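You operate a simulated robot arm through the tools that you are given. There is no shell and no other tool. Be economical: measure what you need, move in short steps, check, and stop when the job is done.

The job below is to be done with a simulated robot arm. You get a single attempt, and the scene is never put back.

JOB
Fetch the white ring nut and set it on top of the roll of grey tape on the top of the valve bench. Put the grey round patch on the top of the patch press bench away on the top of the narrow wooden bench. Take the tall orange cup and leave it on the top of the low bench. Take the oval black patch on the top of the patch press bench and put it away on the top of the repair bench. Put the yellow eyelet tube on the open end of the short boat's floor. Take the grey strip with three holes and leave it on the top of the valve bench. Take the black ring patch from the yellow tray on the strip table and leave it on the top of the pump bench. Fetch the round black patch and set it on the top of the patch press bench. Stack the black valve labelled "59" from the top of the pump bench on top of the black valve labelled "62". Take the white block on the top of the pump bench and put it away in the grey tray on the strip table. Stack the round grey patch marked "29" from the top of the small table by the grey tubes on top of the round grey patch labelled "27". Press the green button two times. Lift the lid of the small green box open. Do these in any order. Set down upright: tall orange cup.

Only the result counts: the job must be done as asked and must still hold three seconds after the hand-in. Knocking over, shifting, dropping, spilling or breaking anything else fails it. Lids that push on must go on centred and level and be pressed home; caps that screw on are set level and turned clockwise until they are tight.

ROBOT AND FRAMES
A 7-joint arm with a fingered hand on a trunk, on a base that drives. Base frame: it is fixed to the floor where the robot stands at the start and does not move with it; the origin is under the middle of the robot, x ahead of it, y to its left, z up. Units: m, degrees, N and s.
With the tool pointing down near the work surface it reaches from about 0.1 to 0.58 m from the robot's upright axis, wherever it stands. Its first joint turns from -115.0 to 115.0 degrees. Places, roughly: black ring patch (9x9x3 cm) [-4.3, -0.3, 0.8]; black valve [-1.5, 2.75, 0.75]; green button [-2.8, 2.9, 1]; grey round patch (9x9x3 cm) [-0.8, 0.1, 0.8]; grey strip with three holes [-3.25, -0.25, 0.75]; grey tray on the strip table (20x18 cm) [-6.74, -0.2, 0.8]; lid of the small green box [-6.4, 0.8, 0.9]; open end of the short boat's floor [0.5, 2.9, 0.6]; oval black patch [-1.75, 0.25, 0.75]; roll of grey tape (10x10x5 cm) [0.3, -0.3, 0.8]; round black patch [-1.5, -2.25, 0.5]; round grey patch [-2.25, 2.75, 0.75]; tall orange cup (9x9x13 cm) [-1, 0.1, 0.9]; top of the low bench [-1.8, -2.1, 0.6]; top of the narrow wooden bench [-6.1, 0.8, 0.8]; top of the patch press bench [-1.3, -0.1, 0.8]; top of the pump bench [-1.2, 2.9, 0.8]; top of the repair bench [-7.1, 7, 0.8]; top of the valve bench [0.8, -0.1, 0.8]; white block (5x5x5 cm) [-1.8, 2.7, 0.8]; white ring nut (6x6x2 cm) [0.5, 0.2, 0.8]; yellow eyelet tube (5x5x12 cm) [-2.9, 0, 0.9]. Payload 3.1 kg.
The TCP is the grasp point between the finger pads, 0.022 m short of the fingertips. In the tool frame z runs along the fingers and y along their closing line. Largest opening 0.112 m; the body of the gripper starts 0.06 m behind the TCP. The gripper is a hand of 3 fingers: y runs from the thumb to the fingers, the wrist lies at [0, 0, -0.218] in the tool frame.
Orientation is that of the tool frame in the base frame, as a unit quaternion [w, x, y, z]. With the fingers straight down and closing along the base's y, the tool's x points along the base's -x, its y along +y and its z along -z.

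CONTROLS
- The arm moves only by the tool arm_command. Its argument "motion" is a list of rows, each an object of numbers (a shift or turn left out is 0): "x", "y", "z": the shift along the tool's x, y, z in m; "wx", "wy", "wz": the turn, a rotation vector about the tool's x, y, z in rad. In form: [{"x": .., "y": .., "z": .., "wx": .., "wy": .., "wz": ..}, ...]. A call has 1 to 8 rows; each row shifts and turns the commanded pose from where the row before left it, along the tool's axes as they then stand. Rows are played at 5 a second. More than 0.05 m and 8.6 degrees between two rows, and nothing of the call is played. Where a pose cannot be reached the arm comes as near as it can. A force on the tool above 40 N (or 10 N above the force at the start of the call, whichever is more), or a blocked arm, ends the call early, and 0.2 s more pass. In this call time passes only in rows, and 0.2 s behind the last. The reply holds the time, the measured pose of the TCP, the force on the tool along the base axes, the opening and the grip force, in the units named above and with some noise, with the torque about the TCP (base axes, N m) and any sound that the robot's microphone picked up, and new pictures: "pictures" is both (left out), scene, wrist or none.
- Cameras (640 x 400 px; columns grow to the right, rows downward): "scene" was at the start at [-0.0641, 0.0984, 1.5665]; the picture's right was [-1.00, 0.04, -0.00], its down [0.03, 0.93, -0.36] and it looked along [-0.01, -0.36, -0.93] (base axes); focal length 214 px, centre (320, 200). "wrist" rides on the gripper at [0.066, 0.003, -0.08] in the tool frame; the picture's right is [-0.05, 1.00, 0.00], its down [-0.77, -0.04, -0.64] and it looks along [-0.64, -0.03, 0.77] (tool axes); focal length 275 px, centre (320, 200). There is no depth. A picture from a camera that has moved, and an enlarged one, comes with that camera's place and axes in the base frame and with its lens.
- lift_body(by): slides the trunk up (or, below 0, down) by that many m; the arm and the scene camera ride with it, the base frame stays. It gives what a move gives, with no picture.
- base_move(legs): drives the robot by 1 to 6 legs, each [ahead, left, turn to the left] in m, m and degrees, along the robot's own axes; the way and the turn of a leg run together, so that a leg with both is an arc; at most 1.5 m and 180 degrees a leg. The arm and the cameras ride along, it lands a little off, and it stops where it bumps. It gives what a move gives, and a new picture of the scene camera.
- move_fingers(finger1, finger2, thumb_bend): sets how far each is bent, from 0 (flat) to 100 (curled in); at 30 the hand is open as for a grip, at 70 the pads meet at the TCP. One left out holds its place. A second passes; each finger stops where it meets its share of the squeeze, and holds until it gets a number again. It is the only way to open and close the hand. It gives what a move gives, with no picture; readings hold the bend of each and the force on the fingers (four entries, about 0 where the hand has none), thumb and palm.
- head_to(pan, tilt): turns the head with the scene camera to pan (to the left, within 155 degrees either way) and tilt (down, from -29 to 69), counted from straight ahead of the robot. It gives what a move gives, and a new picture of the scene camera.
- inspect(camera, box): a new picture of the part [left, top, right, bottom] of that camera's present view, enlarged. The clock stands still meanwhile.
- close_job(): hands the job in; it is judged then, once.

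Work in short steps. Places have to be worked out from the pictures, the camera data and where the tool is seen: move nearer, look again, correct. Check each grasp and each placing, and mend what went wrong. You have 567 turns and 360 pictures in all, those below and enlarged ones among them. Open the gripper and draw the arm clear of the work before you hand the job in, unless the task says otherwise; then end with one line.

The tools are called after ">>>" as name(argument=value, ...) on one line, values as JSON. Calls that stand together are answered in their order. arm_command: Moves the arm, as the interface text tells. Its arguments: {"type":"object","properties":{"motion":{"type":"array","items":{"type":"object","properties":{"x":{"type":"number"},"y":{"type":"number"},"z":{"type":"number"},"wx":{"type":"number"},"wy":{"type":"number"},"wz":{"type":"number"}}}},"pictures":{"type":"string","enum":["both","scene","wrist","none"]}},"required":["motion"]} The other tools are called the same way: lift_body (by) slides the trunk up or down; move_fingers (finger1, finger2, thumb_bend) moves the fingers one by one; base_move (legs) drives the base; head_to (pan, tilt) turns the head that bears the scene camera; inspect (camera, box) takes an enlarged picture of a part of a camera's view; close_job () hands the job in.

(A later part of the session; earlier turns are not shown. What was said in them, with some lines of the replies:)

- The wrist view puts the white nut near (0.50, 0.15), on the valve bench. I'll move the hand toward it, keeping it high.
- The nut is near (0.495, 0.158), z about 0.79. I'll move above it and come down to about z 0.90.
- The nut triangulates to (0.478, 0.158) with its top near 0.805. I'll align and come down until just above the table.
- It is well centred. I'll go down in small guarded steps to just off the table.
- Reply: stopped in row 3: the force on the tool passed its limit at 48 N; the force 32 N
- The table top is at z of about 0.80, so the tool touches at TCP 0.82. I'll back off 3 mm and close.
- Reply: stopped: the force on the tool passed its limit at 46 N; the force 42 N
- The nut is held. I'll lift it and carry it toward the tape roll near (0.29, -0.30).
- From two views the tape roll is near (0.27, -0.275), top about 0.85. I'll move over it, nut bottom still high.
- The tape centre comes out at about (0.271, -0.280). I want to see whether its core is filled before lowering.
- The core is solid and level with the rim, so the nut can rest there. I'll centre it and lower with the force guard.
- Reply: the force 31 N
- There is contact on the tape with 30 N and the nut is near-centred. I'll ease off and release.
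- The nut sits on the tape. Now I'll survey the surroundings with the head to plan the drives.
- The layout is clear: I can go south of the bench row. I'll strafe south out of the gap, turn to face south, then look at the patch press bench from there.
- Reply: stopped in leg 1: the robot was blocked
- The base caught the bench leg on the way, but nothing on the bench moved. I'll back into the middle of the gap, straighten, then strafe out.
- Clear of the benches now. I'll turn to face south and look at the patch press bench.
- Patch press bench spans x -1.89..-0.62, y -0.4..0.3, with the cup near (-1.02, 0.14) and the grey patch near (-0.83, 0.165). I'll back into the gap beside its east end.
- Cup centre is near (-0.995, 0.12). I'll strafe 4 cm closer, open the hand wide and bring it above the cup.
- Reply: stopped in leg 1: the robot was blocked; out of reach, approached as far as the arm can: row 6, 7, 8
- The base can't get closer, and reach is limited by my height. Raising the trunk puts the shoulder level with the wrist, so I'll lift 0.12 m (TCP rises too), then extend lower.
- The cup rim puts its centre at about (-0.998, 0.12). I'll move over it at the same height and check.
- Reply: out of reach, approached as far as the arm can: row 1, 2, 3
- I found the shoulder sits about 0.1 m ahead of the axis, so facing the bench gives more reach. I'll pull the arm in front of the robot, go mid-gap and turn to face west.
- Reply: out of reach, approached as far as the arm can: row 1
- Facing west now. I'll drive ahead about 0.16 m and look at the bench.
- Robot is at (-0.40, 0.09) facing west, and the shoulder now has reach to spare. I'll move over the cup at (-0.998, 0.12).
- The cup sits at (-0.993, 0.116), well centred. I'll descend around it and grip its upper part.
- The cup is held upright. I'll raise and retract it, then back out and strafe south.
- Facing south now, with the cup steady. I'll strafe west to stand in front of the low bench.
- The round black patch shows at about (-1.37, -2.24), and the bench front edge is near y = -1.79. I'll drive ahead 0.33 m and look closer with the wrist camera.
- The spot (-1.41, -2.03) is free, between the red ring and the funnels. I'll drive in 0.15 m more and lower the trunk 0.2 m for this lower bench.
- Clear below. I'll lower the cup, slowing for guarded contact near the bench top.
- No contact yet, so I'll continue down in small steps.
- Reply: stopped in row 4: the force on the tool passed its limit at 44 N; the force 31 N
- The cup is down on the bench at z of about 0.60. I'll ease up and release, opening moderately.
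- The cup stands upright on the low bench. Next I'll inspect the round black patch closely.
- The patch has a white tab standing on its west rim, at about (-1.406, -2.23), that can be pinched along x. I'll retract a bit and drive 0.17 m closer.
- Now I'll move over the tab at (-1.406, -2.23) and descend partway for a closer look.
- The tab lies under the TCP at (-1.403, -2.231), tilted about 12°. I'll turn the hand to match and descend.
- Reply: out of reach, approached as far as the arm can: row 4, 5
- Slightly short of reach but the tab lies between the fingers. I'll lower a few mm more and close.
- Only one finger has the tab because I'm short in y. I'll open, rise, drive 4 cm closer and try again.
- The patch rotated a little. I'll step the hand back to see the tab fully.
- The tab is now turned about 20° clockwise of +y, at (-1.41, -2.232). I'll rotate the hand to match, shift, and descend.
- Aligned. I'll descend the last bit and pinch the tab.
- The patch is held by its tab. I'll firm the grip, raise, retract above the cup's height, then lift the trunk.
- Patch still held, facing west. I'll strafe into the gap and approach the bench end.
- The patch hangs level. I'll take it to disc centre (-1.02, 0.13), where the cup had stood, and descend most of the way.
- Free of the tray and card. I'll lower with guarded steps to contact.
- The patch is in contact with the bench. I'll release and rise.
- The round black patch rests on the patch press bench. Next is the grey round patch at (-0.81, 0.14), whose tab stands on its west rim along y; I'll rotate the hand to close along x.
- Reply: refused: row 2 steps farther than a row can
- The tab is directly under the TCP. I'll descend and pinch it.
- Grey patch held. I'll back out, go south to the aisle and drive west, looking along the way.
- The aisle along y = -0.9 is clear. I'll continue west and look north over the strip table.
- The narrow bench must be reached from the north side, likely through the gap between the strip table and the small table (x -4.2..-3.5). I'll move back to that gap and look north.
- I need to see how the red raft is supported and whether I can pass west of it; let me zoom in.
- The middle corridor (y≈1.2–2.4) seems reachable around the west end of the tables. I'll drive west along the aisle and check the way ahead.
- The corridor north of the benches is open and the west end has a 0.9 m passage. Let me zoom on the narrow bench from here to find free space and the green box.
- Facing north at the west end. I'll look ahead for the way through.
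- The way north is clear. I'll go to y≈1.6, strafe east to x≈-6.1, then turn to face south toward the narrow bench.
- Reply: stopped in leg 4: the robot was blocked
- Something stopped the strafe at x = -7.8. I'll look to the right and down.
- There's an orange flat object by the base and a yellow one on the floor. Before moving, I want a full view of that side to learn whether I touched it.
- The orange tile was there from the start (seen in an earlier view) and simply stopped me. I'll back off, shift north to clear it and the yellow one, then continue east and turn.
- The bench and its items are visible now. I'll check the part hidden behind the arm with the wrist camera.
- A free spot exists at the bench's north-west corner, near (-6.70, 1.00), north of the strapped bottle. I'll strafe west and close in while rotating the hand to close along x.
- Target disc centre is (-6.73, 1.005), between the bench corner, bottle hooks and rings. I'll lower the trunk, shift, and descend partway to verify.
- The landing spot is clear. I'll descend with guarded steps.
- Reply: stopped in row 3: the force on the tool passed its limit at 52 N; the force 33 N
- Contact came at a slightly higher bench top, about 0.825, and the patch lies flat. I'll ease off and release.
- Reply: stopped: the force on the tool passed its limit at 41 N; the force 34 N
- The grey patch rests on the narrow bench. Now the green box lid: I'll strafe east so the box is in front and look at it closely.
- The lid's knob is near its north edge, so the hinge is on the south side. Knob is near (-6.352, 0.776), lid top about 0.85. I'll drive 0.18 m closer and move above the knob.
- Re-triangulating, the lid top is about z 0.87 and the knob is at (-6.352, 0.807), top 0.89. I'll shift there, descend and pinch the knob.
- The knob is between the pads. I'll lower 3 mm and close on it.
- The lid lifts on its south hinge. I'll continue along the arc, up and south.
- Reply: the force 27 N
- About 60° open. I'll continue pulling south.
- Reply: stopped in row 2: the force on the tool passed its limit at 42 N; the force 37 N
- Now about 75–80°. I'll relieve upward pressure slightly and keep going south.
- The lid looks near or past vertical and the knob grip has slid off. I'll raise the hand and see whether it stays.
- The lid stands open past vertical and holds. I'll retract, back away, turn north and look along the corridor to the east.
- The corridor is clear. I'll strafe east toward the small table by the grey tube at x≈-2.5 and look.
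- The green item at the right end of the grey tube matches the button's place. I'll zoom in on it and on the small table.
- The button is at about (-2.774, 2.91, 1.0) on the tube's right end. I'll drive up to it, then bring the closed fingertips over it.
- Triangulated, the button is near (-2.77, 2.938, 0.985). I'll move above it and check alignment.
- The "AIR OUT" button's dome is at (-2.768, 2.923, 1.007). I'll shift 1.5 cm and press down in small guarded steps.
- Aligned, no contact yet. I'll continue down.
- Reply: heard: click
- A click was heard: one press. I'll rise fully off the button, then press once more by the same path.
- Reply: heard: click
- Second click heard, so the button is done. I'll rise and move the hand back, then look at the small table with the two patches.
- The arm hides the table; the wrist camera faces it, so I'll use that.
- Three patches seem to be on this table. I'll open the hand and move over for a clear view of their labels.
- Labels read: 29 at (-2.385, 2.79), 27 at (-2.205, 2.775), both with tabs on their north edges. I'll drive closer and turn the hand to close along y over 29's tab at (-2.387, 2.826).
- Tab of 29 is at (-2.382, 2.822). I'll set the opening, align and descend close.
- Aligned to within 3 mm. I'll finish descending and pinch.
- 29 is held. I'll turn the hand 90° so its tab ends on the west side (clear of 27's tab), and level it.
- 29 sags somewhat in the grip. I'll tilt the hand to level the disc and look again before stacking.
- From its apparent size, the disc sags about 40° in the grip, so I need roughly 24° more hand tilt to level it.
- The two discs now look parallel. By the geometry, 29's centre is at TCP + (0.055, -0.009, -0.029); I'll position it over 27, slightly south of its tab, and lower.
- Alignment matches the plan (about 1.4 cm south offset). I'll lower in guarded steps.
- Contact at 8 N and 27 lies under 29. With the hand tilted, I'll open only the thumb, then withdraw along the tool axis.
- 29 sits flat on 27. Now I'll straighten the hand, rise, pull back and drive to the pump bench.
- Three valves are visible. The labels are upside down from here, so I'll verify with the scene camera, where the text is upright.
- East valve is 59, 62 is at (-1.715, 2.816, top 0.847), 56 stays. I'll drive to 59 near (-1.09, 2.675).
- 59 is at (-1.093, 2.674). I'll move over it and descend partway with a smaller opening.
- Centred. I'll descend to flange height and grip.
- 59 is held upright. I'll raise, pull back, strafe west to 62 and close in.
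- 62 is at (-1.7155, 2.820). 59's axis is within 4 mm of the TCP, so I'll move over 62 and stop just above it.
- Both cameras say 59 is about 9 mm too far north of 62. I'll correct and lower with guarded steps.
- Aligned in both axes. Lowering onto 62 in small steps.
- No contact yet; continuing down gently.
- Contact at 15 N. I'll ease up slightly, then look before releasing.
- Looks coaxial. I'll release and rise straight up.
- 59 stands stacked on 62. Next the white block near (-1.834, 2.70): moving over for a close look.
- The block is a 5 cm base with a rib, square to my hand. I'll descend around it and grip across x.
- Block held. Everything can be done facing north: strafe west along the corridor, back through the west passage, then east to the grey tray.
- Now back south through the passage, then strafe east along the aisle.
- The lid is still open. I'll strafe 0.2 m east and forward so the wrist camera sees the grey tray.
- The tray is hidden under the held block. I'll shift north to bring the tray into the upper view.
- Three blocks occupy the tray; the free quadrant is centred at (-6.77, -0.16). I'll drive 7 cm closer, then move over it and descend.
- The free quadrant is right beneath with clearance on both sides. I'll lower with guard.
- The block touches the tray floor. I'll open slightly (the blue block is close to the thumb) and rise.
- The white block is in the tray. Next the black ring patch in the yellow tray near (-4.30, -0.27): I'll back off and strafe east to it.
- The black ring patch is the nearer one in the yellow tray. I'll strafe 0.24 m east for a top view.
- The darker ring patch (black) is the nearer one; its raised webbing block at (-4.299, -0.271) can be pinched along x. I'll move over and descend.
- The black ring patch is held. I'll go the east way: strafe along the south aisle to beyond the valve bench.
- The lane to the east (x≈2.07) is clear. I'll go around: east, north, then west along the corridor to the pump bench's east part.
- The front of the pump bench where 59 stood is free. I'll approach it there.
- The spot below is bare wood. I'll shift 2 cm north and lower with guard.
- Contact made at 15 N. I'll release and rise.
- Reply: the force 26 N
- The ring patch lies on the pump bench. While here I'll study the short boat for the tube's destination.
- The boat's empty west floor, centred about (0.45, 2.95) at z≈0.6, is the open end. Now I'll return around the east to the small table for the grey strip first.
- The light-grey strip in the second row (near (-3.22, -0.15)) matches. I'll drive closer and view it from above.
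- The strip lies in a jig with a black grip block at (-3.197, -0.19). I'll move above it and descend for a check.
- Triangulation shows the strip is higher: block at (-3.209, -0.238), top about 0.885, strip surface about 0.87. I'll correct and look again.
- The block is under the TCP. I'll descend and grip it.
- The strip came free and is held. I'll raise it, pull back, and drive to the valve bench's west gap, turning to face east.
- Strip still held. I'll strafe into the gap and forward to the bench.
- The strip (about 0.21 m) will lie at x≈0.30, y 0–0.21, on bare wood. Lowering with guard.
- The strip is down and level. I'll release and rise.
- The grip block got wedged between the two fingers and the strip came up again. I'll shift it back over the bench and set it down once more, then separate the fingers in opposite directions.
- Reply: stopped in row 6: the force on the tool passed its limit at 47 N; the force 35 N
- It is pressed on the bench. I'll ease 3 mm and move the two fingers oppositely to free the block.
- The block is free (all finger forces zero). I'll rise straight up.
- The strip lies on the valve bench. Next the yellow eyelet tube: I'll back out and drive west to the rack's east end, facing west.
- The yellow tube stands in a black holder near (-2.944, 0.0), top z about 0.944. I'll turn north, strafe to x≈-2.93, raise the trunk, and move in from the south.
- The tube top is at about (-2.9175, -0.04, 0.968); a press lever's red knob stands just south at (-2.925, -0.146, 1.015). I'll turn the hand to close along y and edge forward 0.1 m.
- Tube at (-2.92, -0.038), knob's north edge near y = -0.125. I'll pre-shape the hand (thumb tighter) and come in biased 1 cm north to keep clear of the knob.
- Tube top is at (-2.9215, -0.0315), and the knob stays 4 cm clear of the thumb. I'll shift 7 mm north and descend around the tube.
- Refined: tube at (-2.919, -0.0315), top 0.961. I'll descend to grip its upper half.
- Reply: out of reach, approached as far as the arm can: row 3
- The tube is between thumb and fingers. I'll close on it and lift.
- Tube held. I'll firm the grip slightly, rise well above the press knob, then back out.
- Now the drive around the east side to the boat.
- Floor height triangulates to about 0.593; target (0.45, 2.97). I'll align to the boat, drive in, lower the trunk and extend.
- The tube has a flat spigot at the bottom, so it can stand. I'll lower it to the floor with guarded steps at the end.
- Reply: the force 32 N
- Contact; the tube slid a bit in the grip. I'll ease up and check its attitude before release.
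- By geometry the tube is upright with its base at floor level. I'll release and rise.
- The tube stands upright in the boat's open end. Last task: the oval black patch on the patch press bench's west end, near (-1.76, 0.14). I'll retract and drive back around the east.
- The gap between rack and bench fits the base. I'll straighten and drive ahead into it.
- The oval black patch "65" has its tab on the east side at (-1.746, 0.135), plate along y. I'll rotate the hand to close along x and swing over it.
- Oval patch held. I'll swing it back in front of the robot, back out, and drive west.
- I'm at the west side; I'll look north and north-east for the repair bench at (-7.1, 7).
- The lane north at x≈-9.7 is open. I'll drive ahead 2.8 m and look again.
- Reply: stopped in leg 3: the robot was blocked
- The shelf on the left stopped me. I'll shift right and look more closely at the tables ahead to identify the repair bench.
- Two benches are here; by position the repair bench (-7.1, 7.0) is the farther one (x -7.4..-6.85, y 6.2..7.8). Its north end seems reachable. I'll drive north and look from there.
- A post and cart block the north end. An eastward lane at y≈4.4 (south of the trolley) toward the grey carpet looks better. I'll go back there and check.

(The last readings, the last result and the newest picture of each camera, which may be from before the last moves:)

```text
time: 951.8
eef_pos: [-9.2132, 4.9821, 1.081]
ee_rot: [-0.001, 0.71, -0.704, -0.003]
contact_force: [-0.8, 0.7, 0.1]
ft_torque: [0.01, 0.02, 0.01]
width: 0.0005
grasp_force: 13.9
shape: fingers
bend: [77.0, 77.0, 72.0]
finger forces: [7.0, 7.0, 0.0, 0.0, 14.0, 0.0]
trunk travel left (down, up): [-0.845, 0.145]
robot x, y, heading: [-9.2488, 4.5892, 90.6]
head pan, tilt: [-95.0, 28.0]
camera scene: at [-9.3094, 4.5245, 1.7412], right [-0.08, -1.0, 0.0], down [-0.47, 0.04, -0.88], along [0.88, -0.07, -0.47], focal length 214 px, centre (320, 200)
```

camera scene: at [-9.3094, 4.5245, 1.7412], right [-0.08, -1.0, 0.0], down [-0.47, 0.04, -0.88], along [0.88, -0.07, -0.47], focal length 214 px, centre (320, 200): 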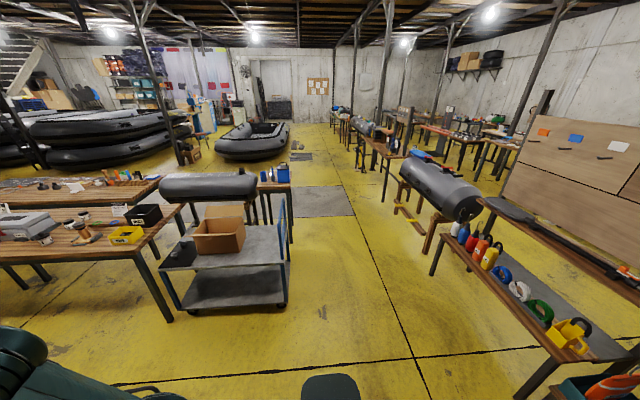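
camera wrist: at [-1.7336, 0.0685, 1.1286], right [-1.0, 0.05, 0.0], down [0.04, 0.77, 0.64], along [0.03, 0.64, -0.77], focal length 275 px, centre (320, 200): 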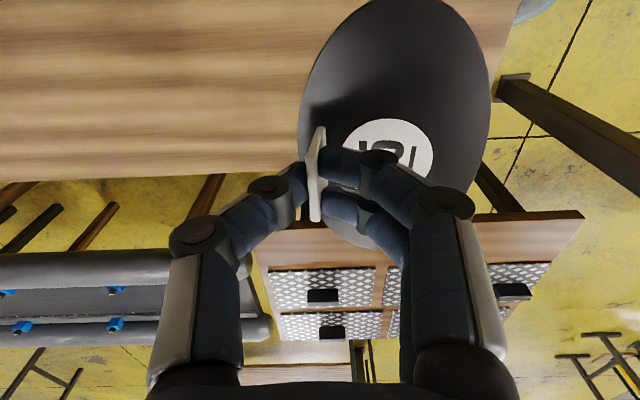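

A clear lane runs east at y≈4.1. I'll take it to the carpet at x≈-6.2, then turn north.

>>> base_move(legs=[[-0.5, 0, 0], [0, 0, -90.5], [1.5, 0, 0], [1.5, 0, 0], [0, 0, 90]])

>>> head_to(pan=20, tilt=30)

```text
time: 976.5
eef_pos: [-6.1816, 4.4155, 1.0793]
ee_rot: [0.001, -0.693, 0.721, 0.004]
contact_force: [0.4, 0.3, -0.7]
ft_torque: [-0.02, -0.02, 0.02]
width: 0.0012
grasp_force: 14.1
shape: fingers
bend: [77.0, 77.0, 72.0]
finger forces: [7.0, 6.9, 0.1, 0.0, 13.9, 0.0]
trunk travel left (down, up): [-0.845, 0.145]
robot x, y, heading: [-6.2346, 4.028, 87.5]
head pan, tilt: [-95.0, 28.0]
camera scene: at [-6.2998, 3.9631, 1.7412], right [-0.13, -0.99, 0.0], down [-0.47, 0.06, -0.88], along [0.88, -0.11, -0.47], focal length 214 px, centre (320, 200)
```

scene: 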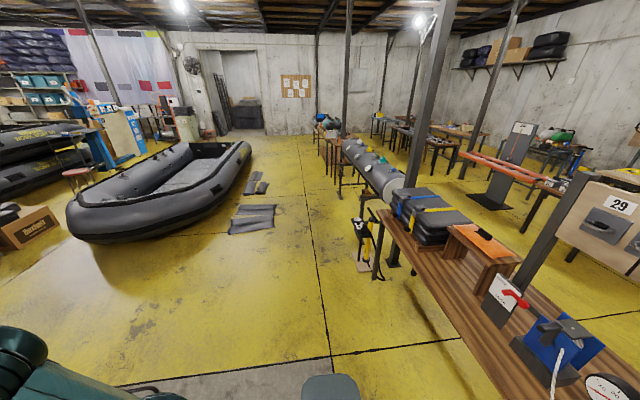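

```text
time: 978.4
eef_pos: [-6.181, 4.4148, 1.0793]
ee_rot: [0.001, -0.692, 0.722, 0.003]
contact_force: [-0.8, -1.3, 0.3]
ft_torque: [0.01, -0.04, -0.02]
width: 0.001
grasp_force: 13.6
shape: fingers
bend: [77.0, 77.0, 72.0]
finger forces: [7.1, 6.8, 0.0, 0.1, 13.9, 0.0]
trunk travel left (down, up): [-0.845, 0.145]
robot x, y, heading: [-6.2319, 4.0255, 87.5]
head pan, tilt: [20.0, 30.0]
camera scene: at [-6.4177, 4.0609, 1.738], right [0.95, 0.3, 0.0], down [0.15, -0.48, -0.87], along [-0.26, 0.83, -0.5], focal length 214 px, centre (320, 200)
```

scene: 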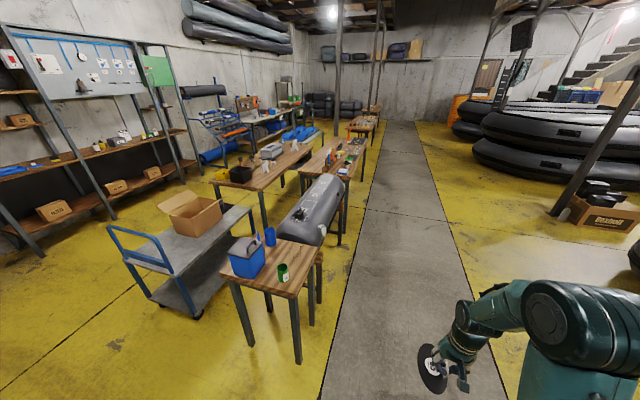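

The carpet lane north is clear, with the repair bench on the left (east edge x≈-6.7). I'll drive up beside it and turn to face west.

>>> base_move(legs=[[0, 0, 2.5], [1.4, 0, 0], [1.3, 0, 0], [0, 0, 90]])

>>> head_to(pan=0, tilt=45)

>>> inspect(camera="wrist", box=[0, 0, 640, 400])

```text
time: 995.8
eef_pos: [-6.6025, 6.7881, 1.0794]
ee_rot: [0.001, 1.0, -0.009, -0.003]
contact_force: [-0.4, 0.6, -0.8]
ft_torque: [0.02, 0.01, 0.0]
width: 0.0009
grasp_force: 13.8
shape: fingers
bend: [77.0, 77.0, 72.0]
finger forces: [6.8, 6.9, 0.0, 0.0, 13.9, 0.0]
trunk travel left (down, up): [-0.845, 0.145]
robot x, y, heading: [-6.2142, 6.744, 178.8]
head pan, tilt: [20.0, 30.0]
camera scene: at [-6.2439, 6.5622, 1.738], right [-0.32, 0.95, 0.0], down [0.47, 0.16, -0.87], along [-0.82, -0.28, -0.5], focal length 214 px, centre (320, 200)
```

scene: 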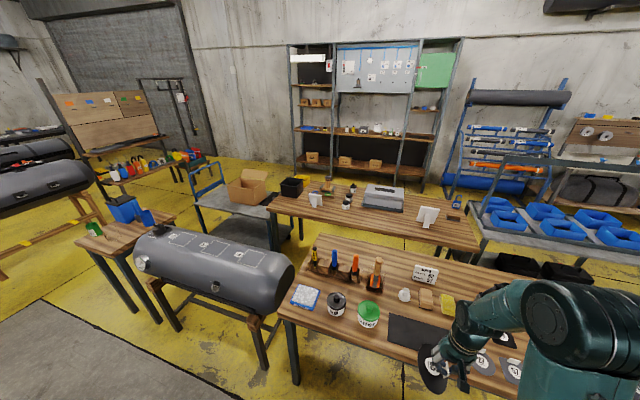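

```text
time: 996.7
eef_pos: [-6.6018, 6.7871, 1.0804]
ee_rot: [0.001, 1.0, -0.009, -0.003]
contact_force: [-0.1, 0.6, 0.0]
ft_torque: [0.01, 0.01, 0.02]
width: 0.0008
grasp_force: 14.0
shape: fingers
bend: [77.0, 77.0, 72.0]
finger forces: [6.8, 6.9, 0.0, 0.0, 14.0, 0.1]
trunk travel left (down, up): [-0.845, 0.145]
robot x, y, heading: [-6.2121, 6.7481, 179.1]
head pan, tilt: [0.0, 45.0]
camera scene: at [-6.2397, 6.5929, 1.7154], right [0.02, 1.0, 0.0], down [0.71, -0.01, -0.71], along [-0.71, 0.01, -0.71], focal length 214 px, centre (320, 200)
```

scene: 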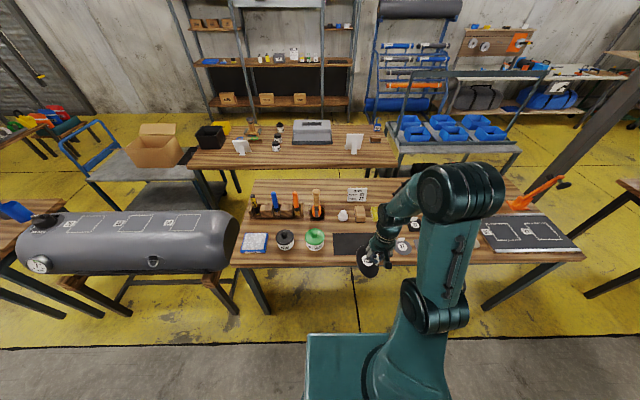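

```text
1.00 times, centred on (320, 200) of wrist (not enlarged: the box is as wide or as high as the picture)
camera zoom: at [-6.5348, 6.784, 1.1604], right [-0.07, -1.0, 0.0], down [-0.77, 0.05, 0.64], along [-0.64, 0.04, -0.77], focal length 275 px, centre (320, 200)
```

zoom: 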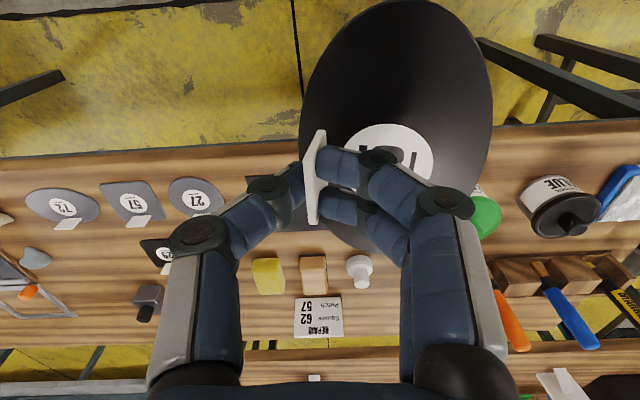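

The bench is busy; I need a free spot. The area around (-7.05, 7.3) looks open from the wrist view, so I'll shift north and look.

>>> base_move(legs=[[0, -0.5, 0.9]])

>>> inspect(camera="scene", box=[160, 160, 480, 280])

>>> inspect(camera="wrist", box=[0, 0, 640, 400])

```text
time: 999.6
eef_pos: [-6.5983, 7.2825, 1.08]
ee_rot: [0.001, 1.0, 0.0, -0.002]
contact_force: [0.9, -0.1, -0.8]
ft_torque: [0.01, -0.01, 0.03]
width: 0.001
grasp_force: 13.8
shape: fingers
bend: [77.0, 77.0, 72.0]
finger forces: [6.9, 6.8, 0.1, 0.0, 13.9, 0.0]
trunk travel left (down, up): [-0.845, 0.145]
robot x, y, heading: [-6.2123, 7.247, -179.9]
head pan, tilt: [0.0, 45.0]
camera scene: at [-6.2322, 7.0945, 1.7154], right [0.0, 1.0, 0.0], down [0.71, 0.0, -0.71], along [-0.71, 0.0, -0.71], focal length 214 px, centre (320, 200)
```

scene: 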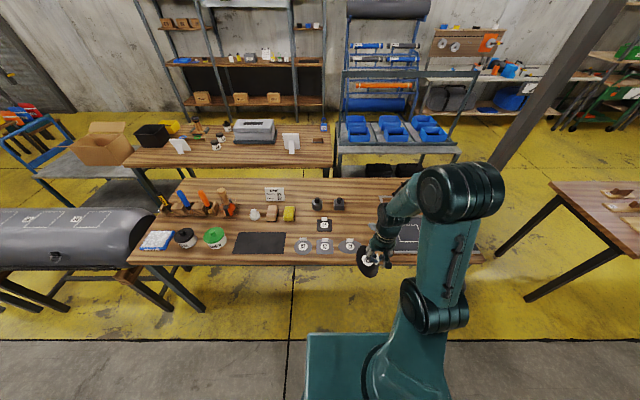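

```text
2.00 times, centred on (320, 220) of scene
camera zoom: at [-6.2322, 7.0945, 1.7154], right [0.0, 1.0, 0.0], down [0.71, 0.0, -0.71], along [-0.71, 0.0, -0.71], focal length 429 px, centre (320, 160)
```

zoom: 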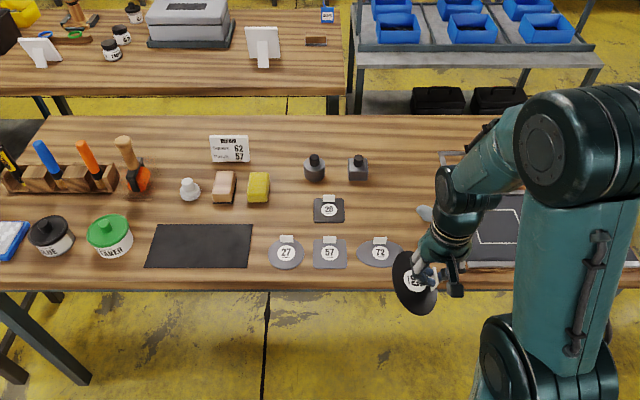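

```text
1.00 times, centred on (320, 200) of wrist (not enlarged: the box is as wide or as high as the picture)
camera zoom: at [-6.5309, 7.2798, 1.1604], right [-0.05, -1.0, 0.0], down [-0.77, 0.04, 0.64], along [-0.64, 0.03, -0.77], focal length 275 px, centre (320, 200)
```

zoom: 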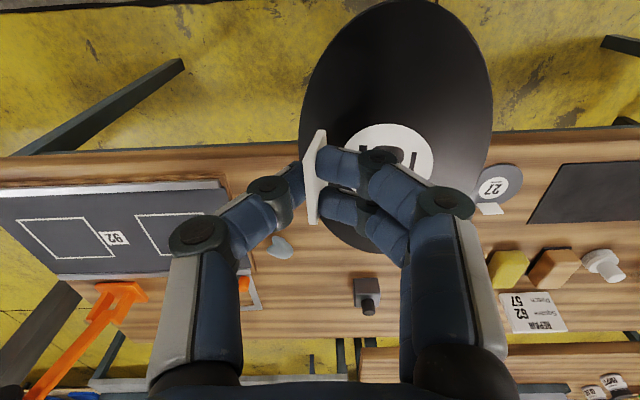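

A free spot is at about (-7.06, 7.325), between the dark bottles and the framed board. I'll drive 0.29 m closer and carry the patch over it.

>>> base_move(legs=[[0.29, 0, 0]])

>>> arm_command(motion=[{"x": -0.043, "y": -0.017}, {"x": -0.043, "y": -0.017}, {"x": -0.043, "y": -0.017}, {"x": -0.043, "y": -0.0175}, {"z": 0.05}], pictures="both")

>>> inspect(camera="scene", box=[280, 200, 480, 325])

```text
time: 1001.6
eef_pos: [-6.891, 7.2831, 1.0801]
ee_rot: [0.002, 1.0, -0.001, -0.002]
contact_force: [0.3, -0.9, 0.0]
ft_torque: [0.02, 0.01, 0.0]
width: 0.0012
grasp_force: 13.5
shape: fingers
bend: [77.0, 77.0, 72.0]
finger forces: [7.0, 6.9, 0.0, 0.1, 13.9, 0.0]
trunk travel left (down, up): [-0.845, 0.145]
robot x, y, heading: [-6.5013, 7.2487, 179.7]
head pan, tilt: [0.0, 45.0]
camera scene: at [-6.5251, 7.0946, 1.7154], right [0.0, 1.0, 0.0], down [0.71, 0.0, -0.71], along [-0.71, 0.0, -0.71], focal length 214 px, centre (320, 200)
```

scene: 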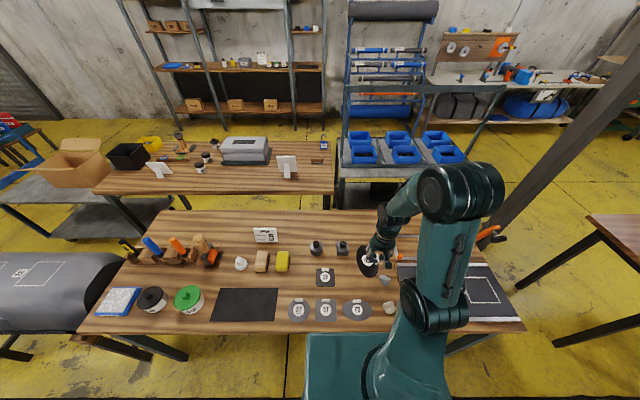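

```text
time: 1002.8
eef_pos: [-7.064, 7.3525, 1.0321]
ee_rot: [0.002, 1.0, 0.0, -0.002]
contact_force: [-0.1, 0.2, -0.5]
ft_torque: [0.04, 0.0, -0.02]
width: 0.0009
grasp_force: 13.4
shape: fingers
bend: [77.0, 77.0, 72.0]
finger forces: [6.9, 7.0, 0.0, 0.1, 13.9, 0.1]
trunk travel left (down, up): [-0.845, 0.145]
robot x, y, heading: [-6.5025, 7.2468, 179.6]
head pan, tilt: [0.0, 45.0]
camera scene: at [-6.526, 7.0945, 1.7154], right [0.0, 1.0, 0.0], down [0.71, 0.0, -0.71], along [-0.71, 0.0, -0.71], focal length 214 px, centre (320, 200)
camera wrist: at [-6.9966, 7.3505, 1.1108], right [-0.05, -1.0, 0.0], down [-0.77, 0.04, 0.64], along [-0.64, 0.03, -0.77], focal length 275 px, centre (320, 200)
```

scene: 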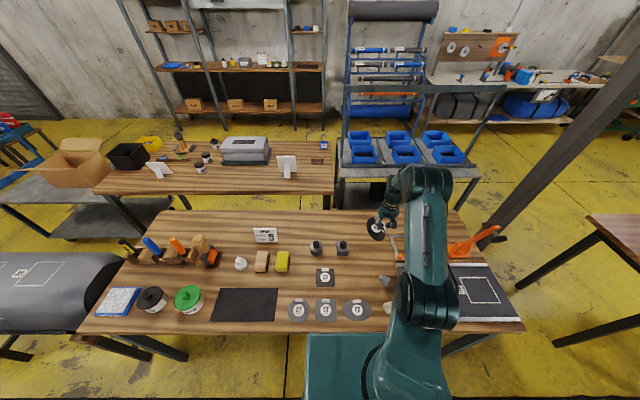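
wrist: 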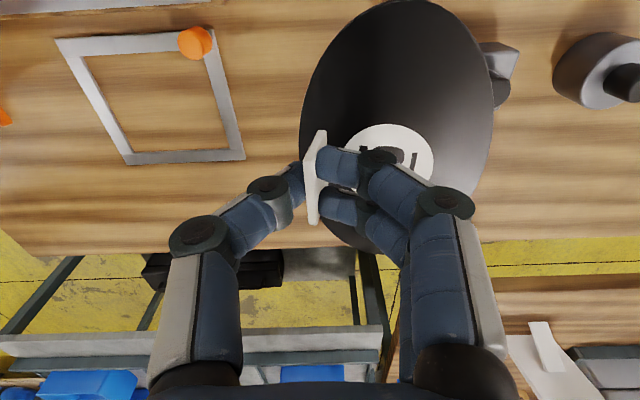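

```text
3.20 times, centred on (380, 262) of scene
camera zoom: at [-6.526, 7.0945, 1.7154], right [0.0, 1.0, 0.0], down [0.71, 0.0, -0.71], along [-0.71, 0.0, -0.71], focal length 686 px, centre (128, 0)
```

zoom: 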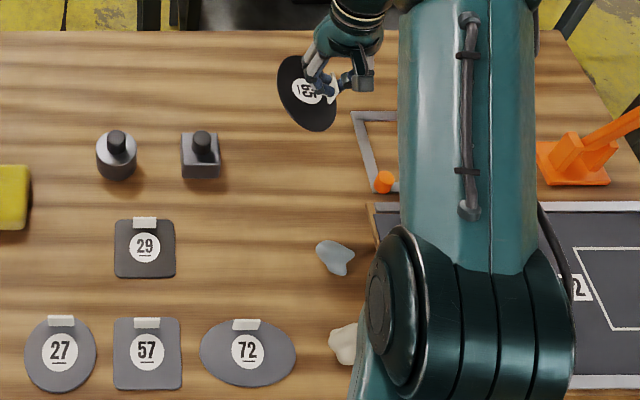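

Plenty of free wood here: disc centre target (-7.08, 7.32). I'll lower with guard.

>>> arm_command(motion=[{"x": -0.014, "y": 0.004, "z": 0.03}, {"z": 0.05}, {"z": 0.045}, {"z": 0.01}, {"z": 0.007}, {"z": 0.007}, {"z": 0.006}, {"z": 0.006}], pictures="wrist")

```text
time: 1004.6
eef_pos: [-7.0767, 7.3474, 0.8689]
ee_rot: [0.001, 1.0, 0.0, -0.003]
contact_force: [-0.3, 0.5, -0.4]
ft_torque: [0.02, -0.01, 0.01]
width: 0.0009
grasp_force: 13.7
shape: fingers
bend: [77.0, 77.0, 72.0]
finger forces: [6.9, 6.7, 0.0, 0.0, 13.8, 0.0]
trunk travel left (down, up): [-0.845, 0.145]
robot x, y, heading: [-6.4991, 7.248, 179.9]
head pan, tilt: [0.0, 45.0]
camera wrist: at [-7.0105, 7.3445, 0.9499], right [-0.05, -1.0, 0.0], down [-0.77, 0.04, 0.64], along [-0.64, 0.03, -0.77], focal length 275 px, centre (320, 200)
```

wrist: 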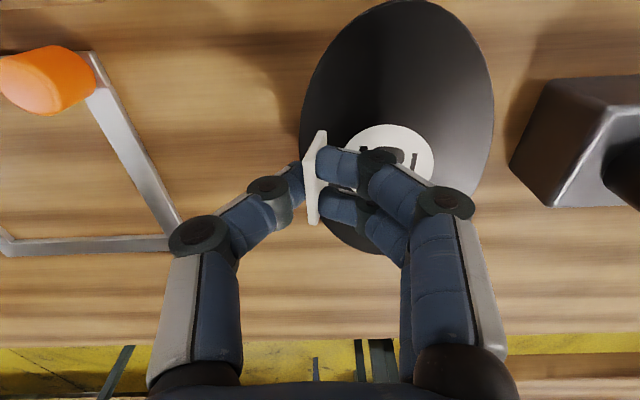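

>>> arm_command(motion=[{"z": 0.006}, {"z": 0.006}, {"z": 0.005}, {"z": 0.005}, {"z": 0.004}, {"z": 0.004}, {"z": 0.003}], pictures="wrist")

```text
time: 1006.2
eef_pos: [-7.0786, 7.3471, 0.8364]
ee_rot: [0.002, 1.0, -0.001, -0.003]
contact_force: [-0.1, 0.0, 0.1]
ft_torque: [0.03, 0.05, 0.01]
width: 0.0008
grasp_force: 13.2
shape: fingers
bend: [77.0, 77.0, 72.0]
finger forces: [7.0, 6.8, 0.0, 0.1, 13.8, 0.0]
trunk travel left (down, up): [-0.845, 0.145]
robot x, y, heading: [-6.5029, 7.2455, 180.0]
head pan, tilt: [0.0, 45.0]
camera wrist: at [-7.0107, 7.3444, 0.917], right [-0.05, -1.0, 0.0], down [-0.77, 0.04, 0.64], along [-0.64, 0.03, -0.77], focal length 275 px, centre (320, 200)
```

wrist: 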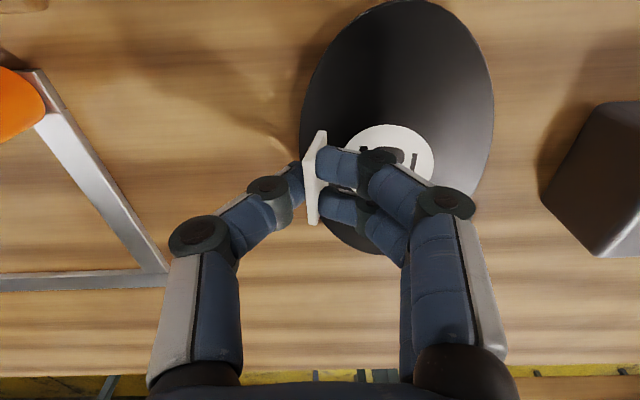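

>>> arm_command(motion=[{"z": 0.004}, {"z": 0.003}, {"z": 0.003}, {"z": 0.003}], pictures="none")

```text
time: 1007.2
eef_pos: [-7.0764, 7.3462, 0.8264]
ee_rot: [0.001, 1.0, 0.0, -0.006]
contact_force: [-2.4, -4.6, 31.4]
ft_torque: [0.05, 0.0, 0.0]
width: 0.0009
grasp_force: 23.5
shape: fingers
bend: [79.0, 79.0, 76.0]
finger forces: [13.3, 13.2, 0.0, 0.0, 21.1, 0.0]
trunk travel left (down, up): [-0.845, 0.145]
robot x, y, heading: [-6.5018, 7.2458, 180.0]
head pan, tilt: [0.0, 45.0]
```

Contact at 31 N. I'll ease off and release, then rise.

>>> arm_command(motion=[{"z": -0.005}], pictures="none")

>>> move_fingers(finger1=48, finger2=48, thumb_bend=48)

>>> arm_command(motion=[{"z": -0.04}, {"z": -0.05}, {"z": -0.05}, {"z": -0.05}], pictures="wrist")

```text
time: 1007.6
eef_pos: [-7.0759, 7.3479, 0.8277]
ee_rot: [0.002, 1.0, -0.002, -0.002]
contact_force: [-2.5, -3.0, 12.0]
ft_torque: [0.02, 0.02, 0.01]
width: 0.0013
grasp_force: 16.8
shape: fingers
bend: [78.0, 78.0, 75.0]
finger forces: [9.0, 9.3, 0.1, 0.1, 15.5, 0.1]
trunk travel left (down, up): [-0.845, 0.145]
robot x, y, heading: [-6.4996, 7.2449, 180.0]
head pan, tilt: [0.0, 45.0]
```

```text
time: 1008.6
eef_pos: [-7.0757, 7.3493, 0.8295]
ee_rot: [0.002, 1.0, -0.002, -0.005]
contact_force: [-0.2, 8.5, 27.1]
ft_torque: [-0.48, -0.04, 0.0]
width: 0.0484
grasp_force: 13.3
shape: fingers
bend: [59.0, 58.0, 48.0]
finger forces: [13.6, 12.3, 0.1, 0.0, 0.0, 0.1]
trunk travel left (down, up): [-0.845, 0.145]
robot x, y, heading: [-6.5022, 7.2459, 180.0]
head pan, tilt: [0.0, 45.0]
```

```text
time: 1009.6
eef_pos: [-7.0751, 7.3463, 1.0207]
ee_rot: [0.002, 1.0, -0.001, -0.003]
contact_force: [0.3, -0.7, 1.1]
ft_torque: [0.01, 0.02, -0.02]
width: 0.0602
grasp_force: 0.1
shape: fingers
bend: [48.0, 48.0, 48.0]
finger forces: [0.0, 0.0, 0.0, 0.1, 0.1, 0.1]
trunk travel left (down, up): [-0.845, 0.145]
robot x, y, heading: [-6.5011, 7.2455, 179.6]
head pan, tilt: [0.0, 45.0]
camera wrist: at [-7.0079, 7.3446, 1.1007], right [-0.05, -1.0, 0.0], down [-0.77, 0.04, 0.64], along [-0.64, 0.03, -0.77], focal length 275 px, centre (320, 200)
```

wrist: 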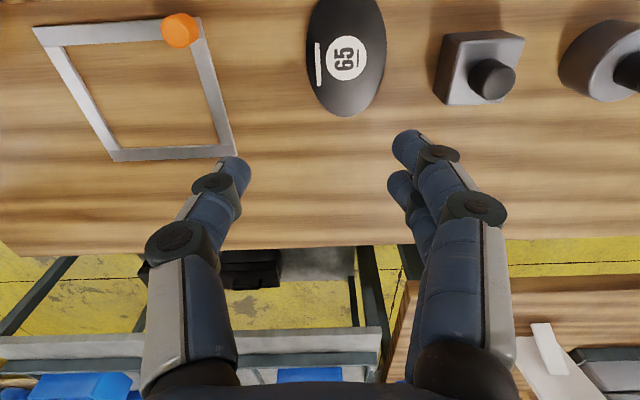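

All 13 parts look done, the oval patch included. I'll open the hand, draw the arm clear of the bench and back off.

>>> move_fingers(finger1=30, finger2=30, thumb_bend=30)

>>> arm_command(motion=[{"z": -0.05}, {"x": 0.045}, {"x": 0.045}, {"x": 0.045}, {"x": 0.045}], pictures="none")

>>> base_move(legs=[[-0.35, 0, 0]])

```text
time: 1010.6
eef_pos: [-7.0765, 7.3474, 1.0198]
ee_rot: [0.002, 1.0, -0.001, -0.003]
contact_force: [0.8, -0.7, 0.4]
ft_torque: [0.01, 0.0, 0.04]
width: 0.1109
grasp_force: 0.0
shape: fingers
bend: [30.0, 30.0, 30.0]
finger forces: [0.0, 0.2, 0.1, 0.0, 0.1, 0.0]
trunk travel left (down, up): [-0.845, 0.145]
robot x, y, heading: [-6.5009, 7.2457, 180.1]
head pan, tilt: [0.0, 45.0]
```

```text
time: 1011.8
eef_pos: [-6.8947, 7.348, 1.0678]
ee_rot: [0.002, 1.0, -0.001, -0.003]
contact_force: [0.5, -0.4, -0.3]
ft_torque: [0.0, -0.01, 0.01]
width: 0.1114
grasp_force: 0.0
shape: fingers
bend: [30.0, 30.0, 30.0]
finger forces: [0.1, 0.0, 0.0, 0.1, 0.0, 0.2]
trunk travel left (down, up): [-0.845, 0.145]
robot x, y, heading: [-6.5002, 7.2457, 180.2]
head pan, tilt: [0.0, 45.0]
```

```text
time: 1014.1
eef_pos: [-6.5478, 7.3466, 1.0679]
ee_rot: [0.002, 1.0, 0.002, -0.003]
contact_force: [-0.1, -0.2, 0.0]
ft_torque: [-0.04, 0.01, 0.0]
width: 0.1111
grasp_force: 0.0
shape: fingers
bend: [30.0, 30.0, 30.0]
finger forces: [0.1, 0.0, 0.1, 0.0, 0.0, 0.0]
trunk travel left (down, up): [-0.845, 0.145]
robot x, y, heading: [-6.1516, 7.2465, -180.0]
head pan, tilt: [0.0, 45.0]
camera scene: at [-6.1754, 7.0947, 1.7154], right [0.0, 1.0, 0.0], down [0.71, 0.0, -0.71], along [-0.71, 0.0, -0.71], focal length 214 px, centre (320, 200)
```

scene: 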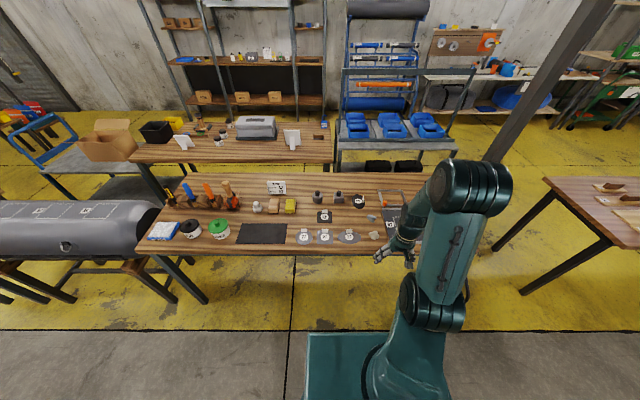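

The oval patch rests on the repair bench, the hand is open and the arm is clear. I'll hand the job in.

>>> close_job()

```text
The job is handed in.
```

I carried out all 13 parts of the job and handed it in, with the gripper open and the arm drawn clear. While driving, the base bumped a valve bench leg, an orange tile on the floor and a shelf leg; I saw nothing knocked over or shifted by these.
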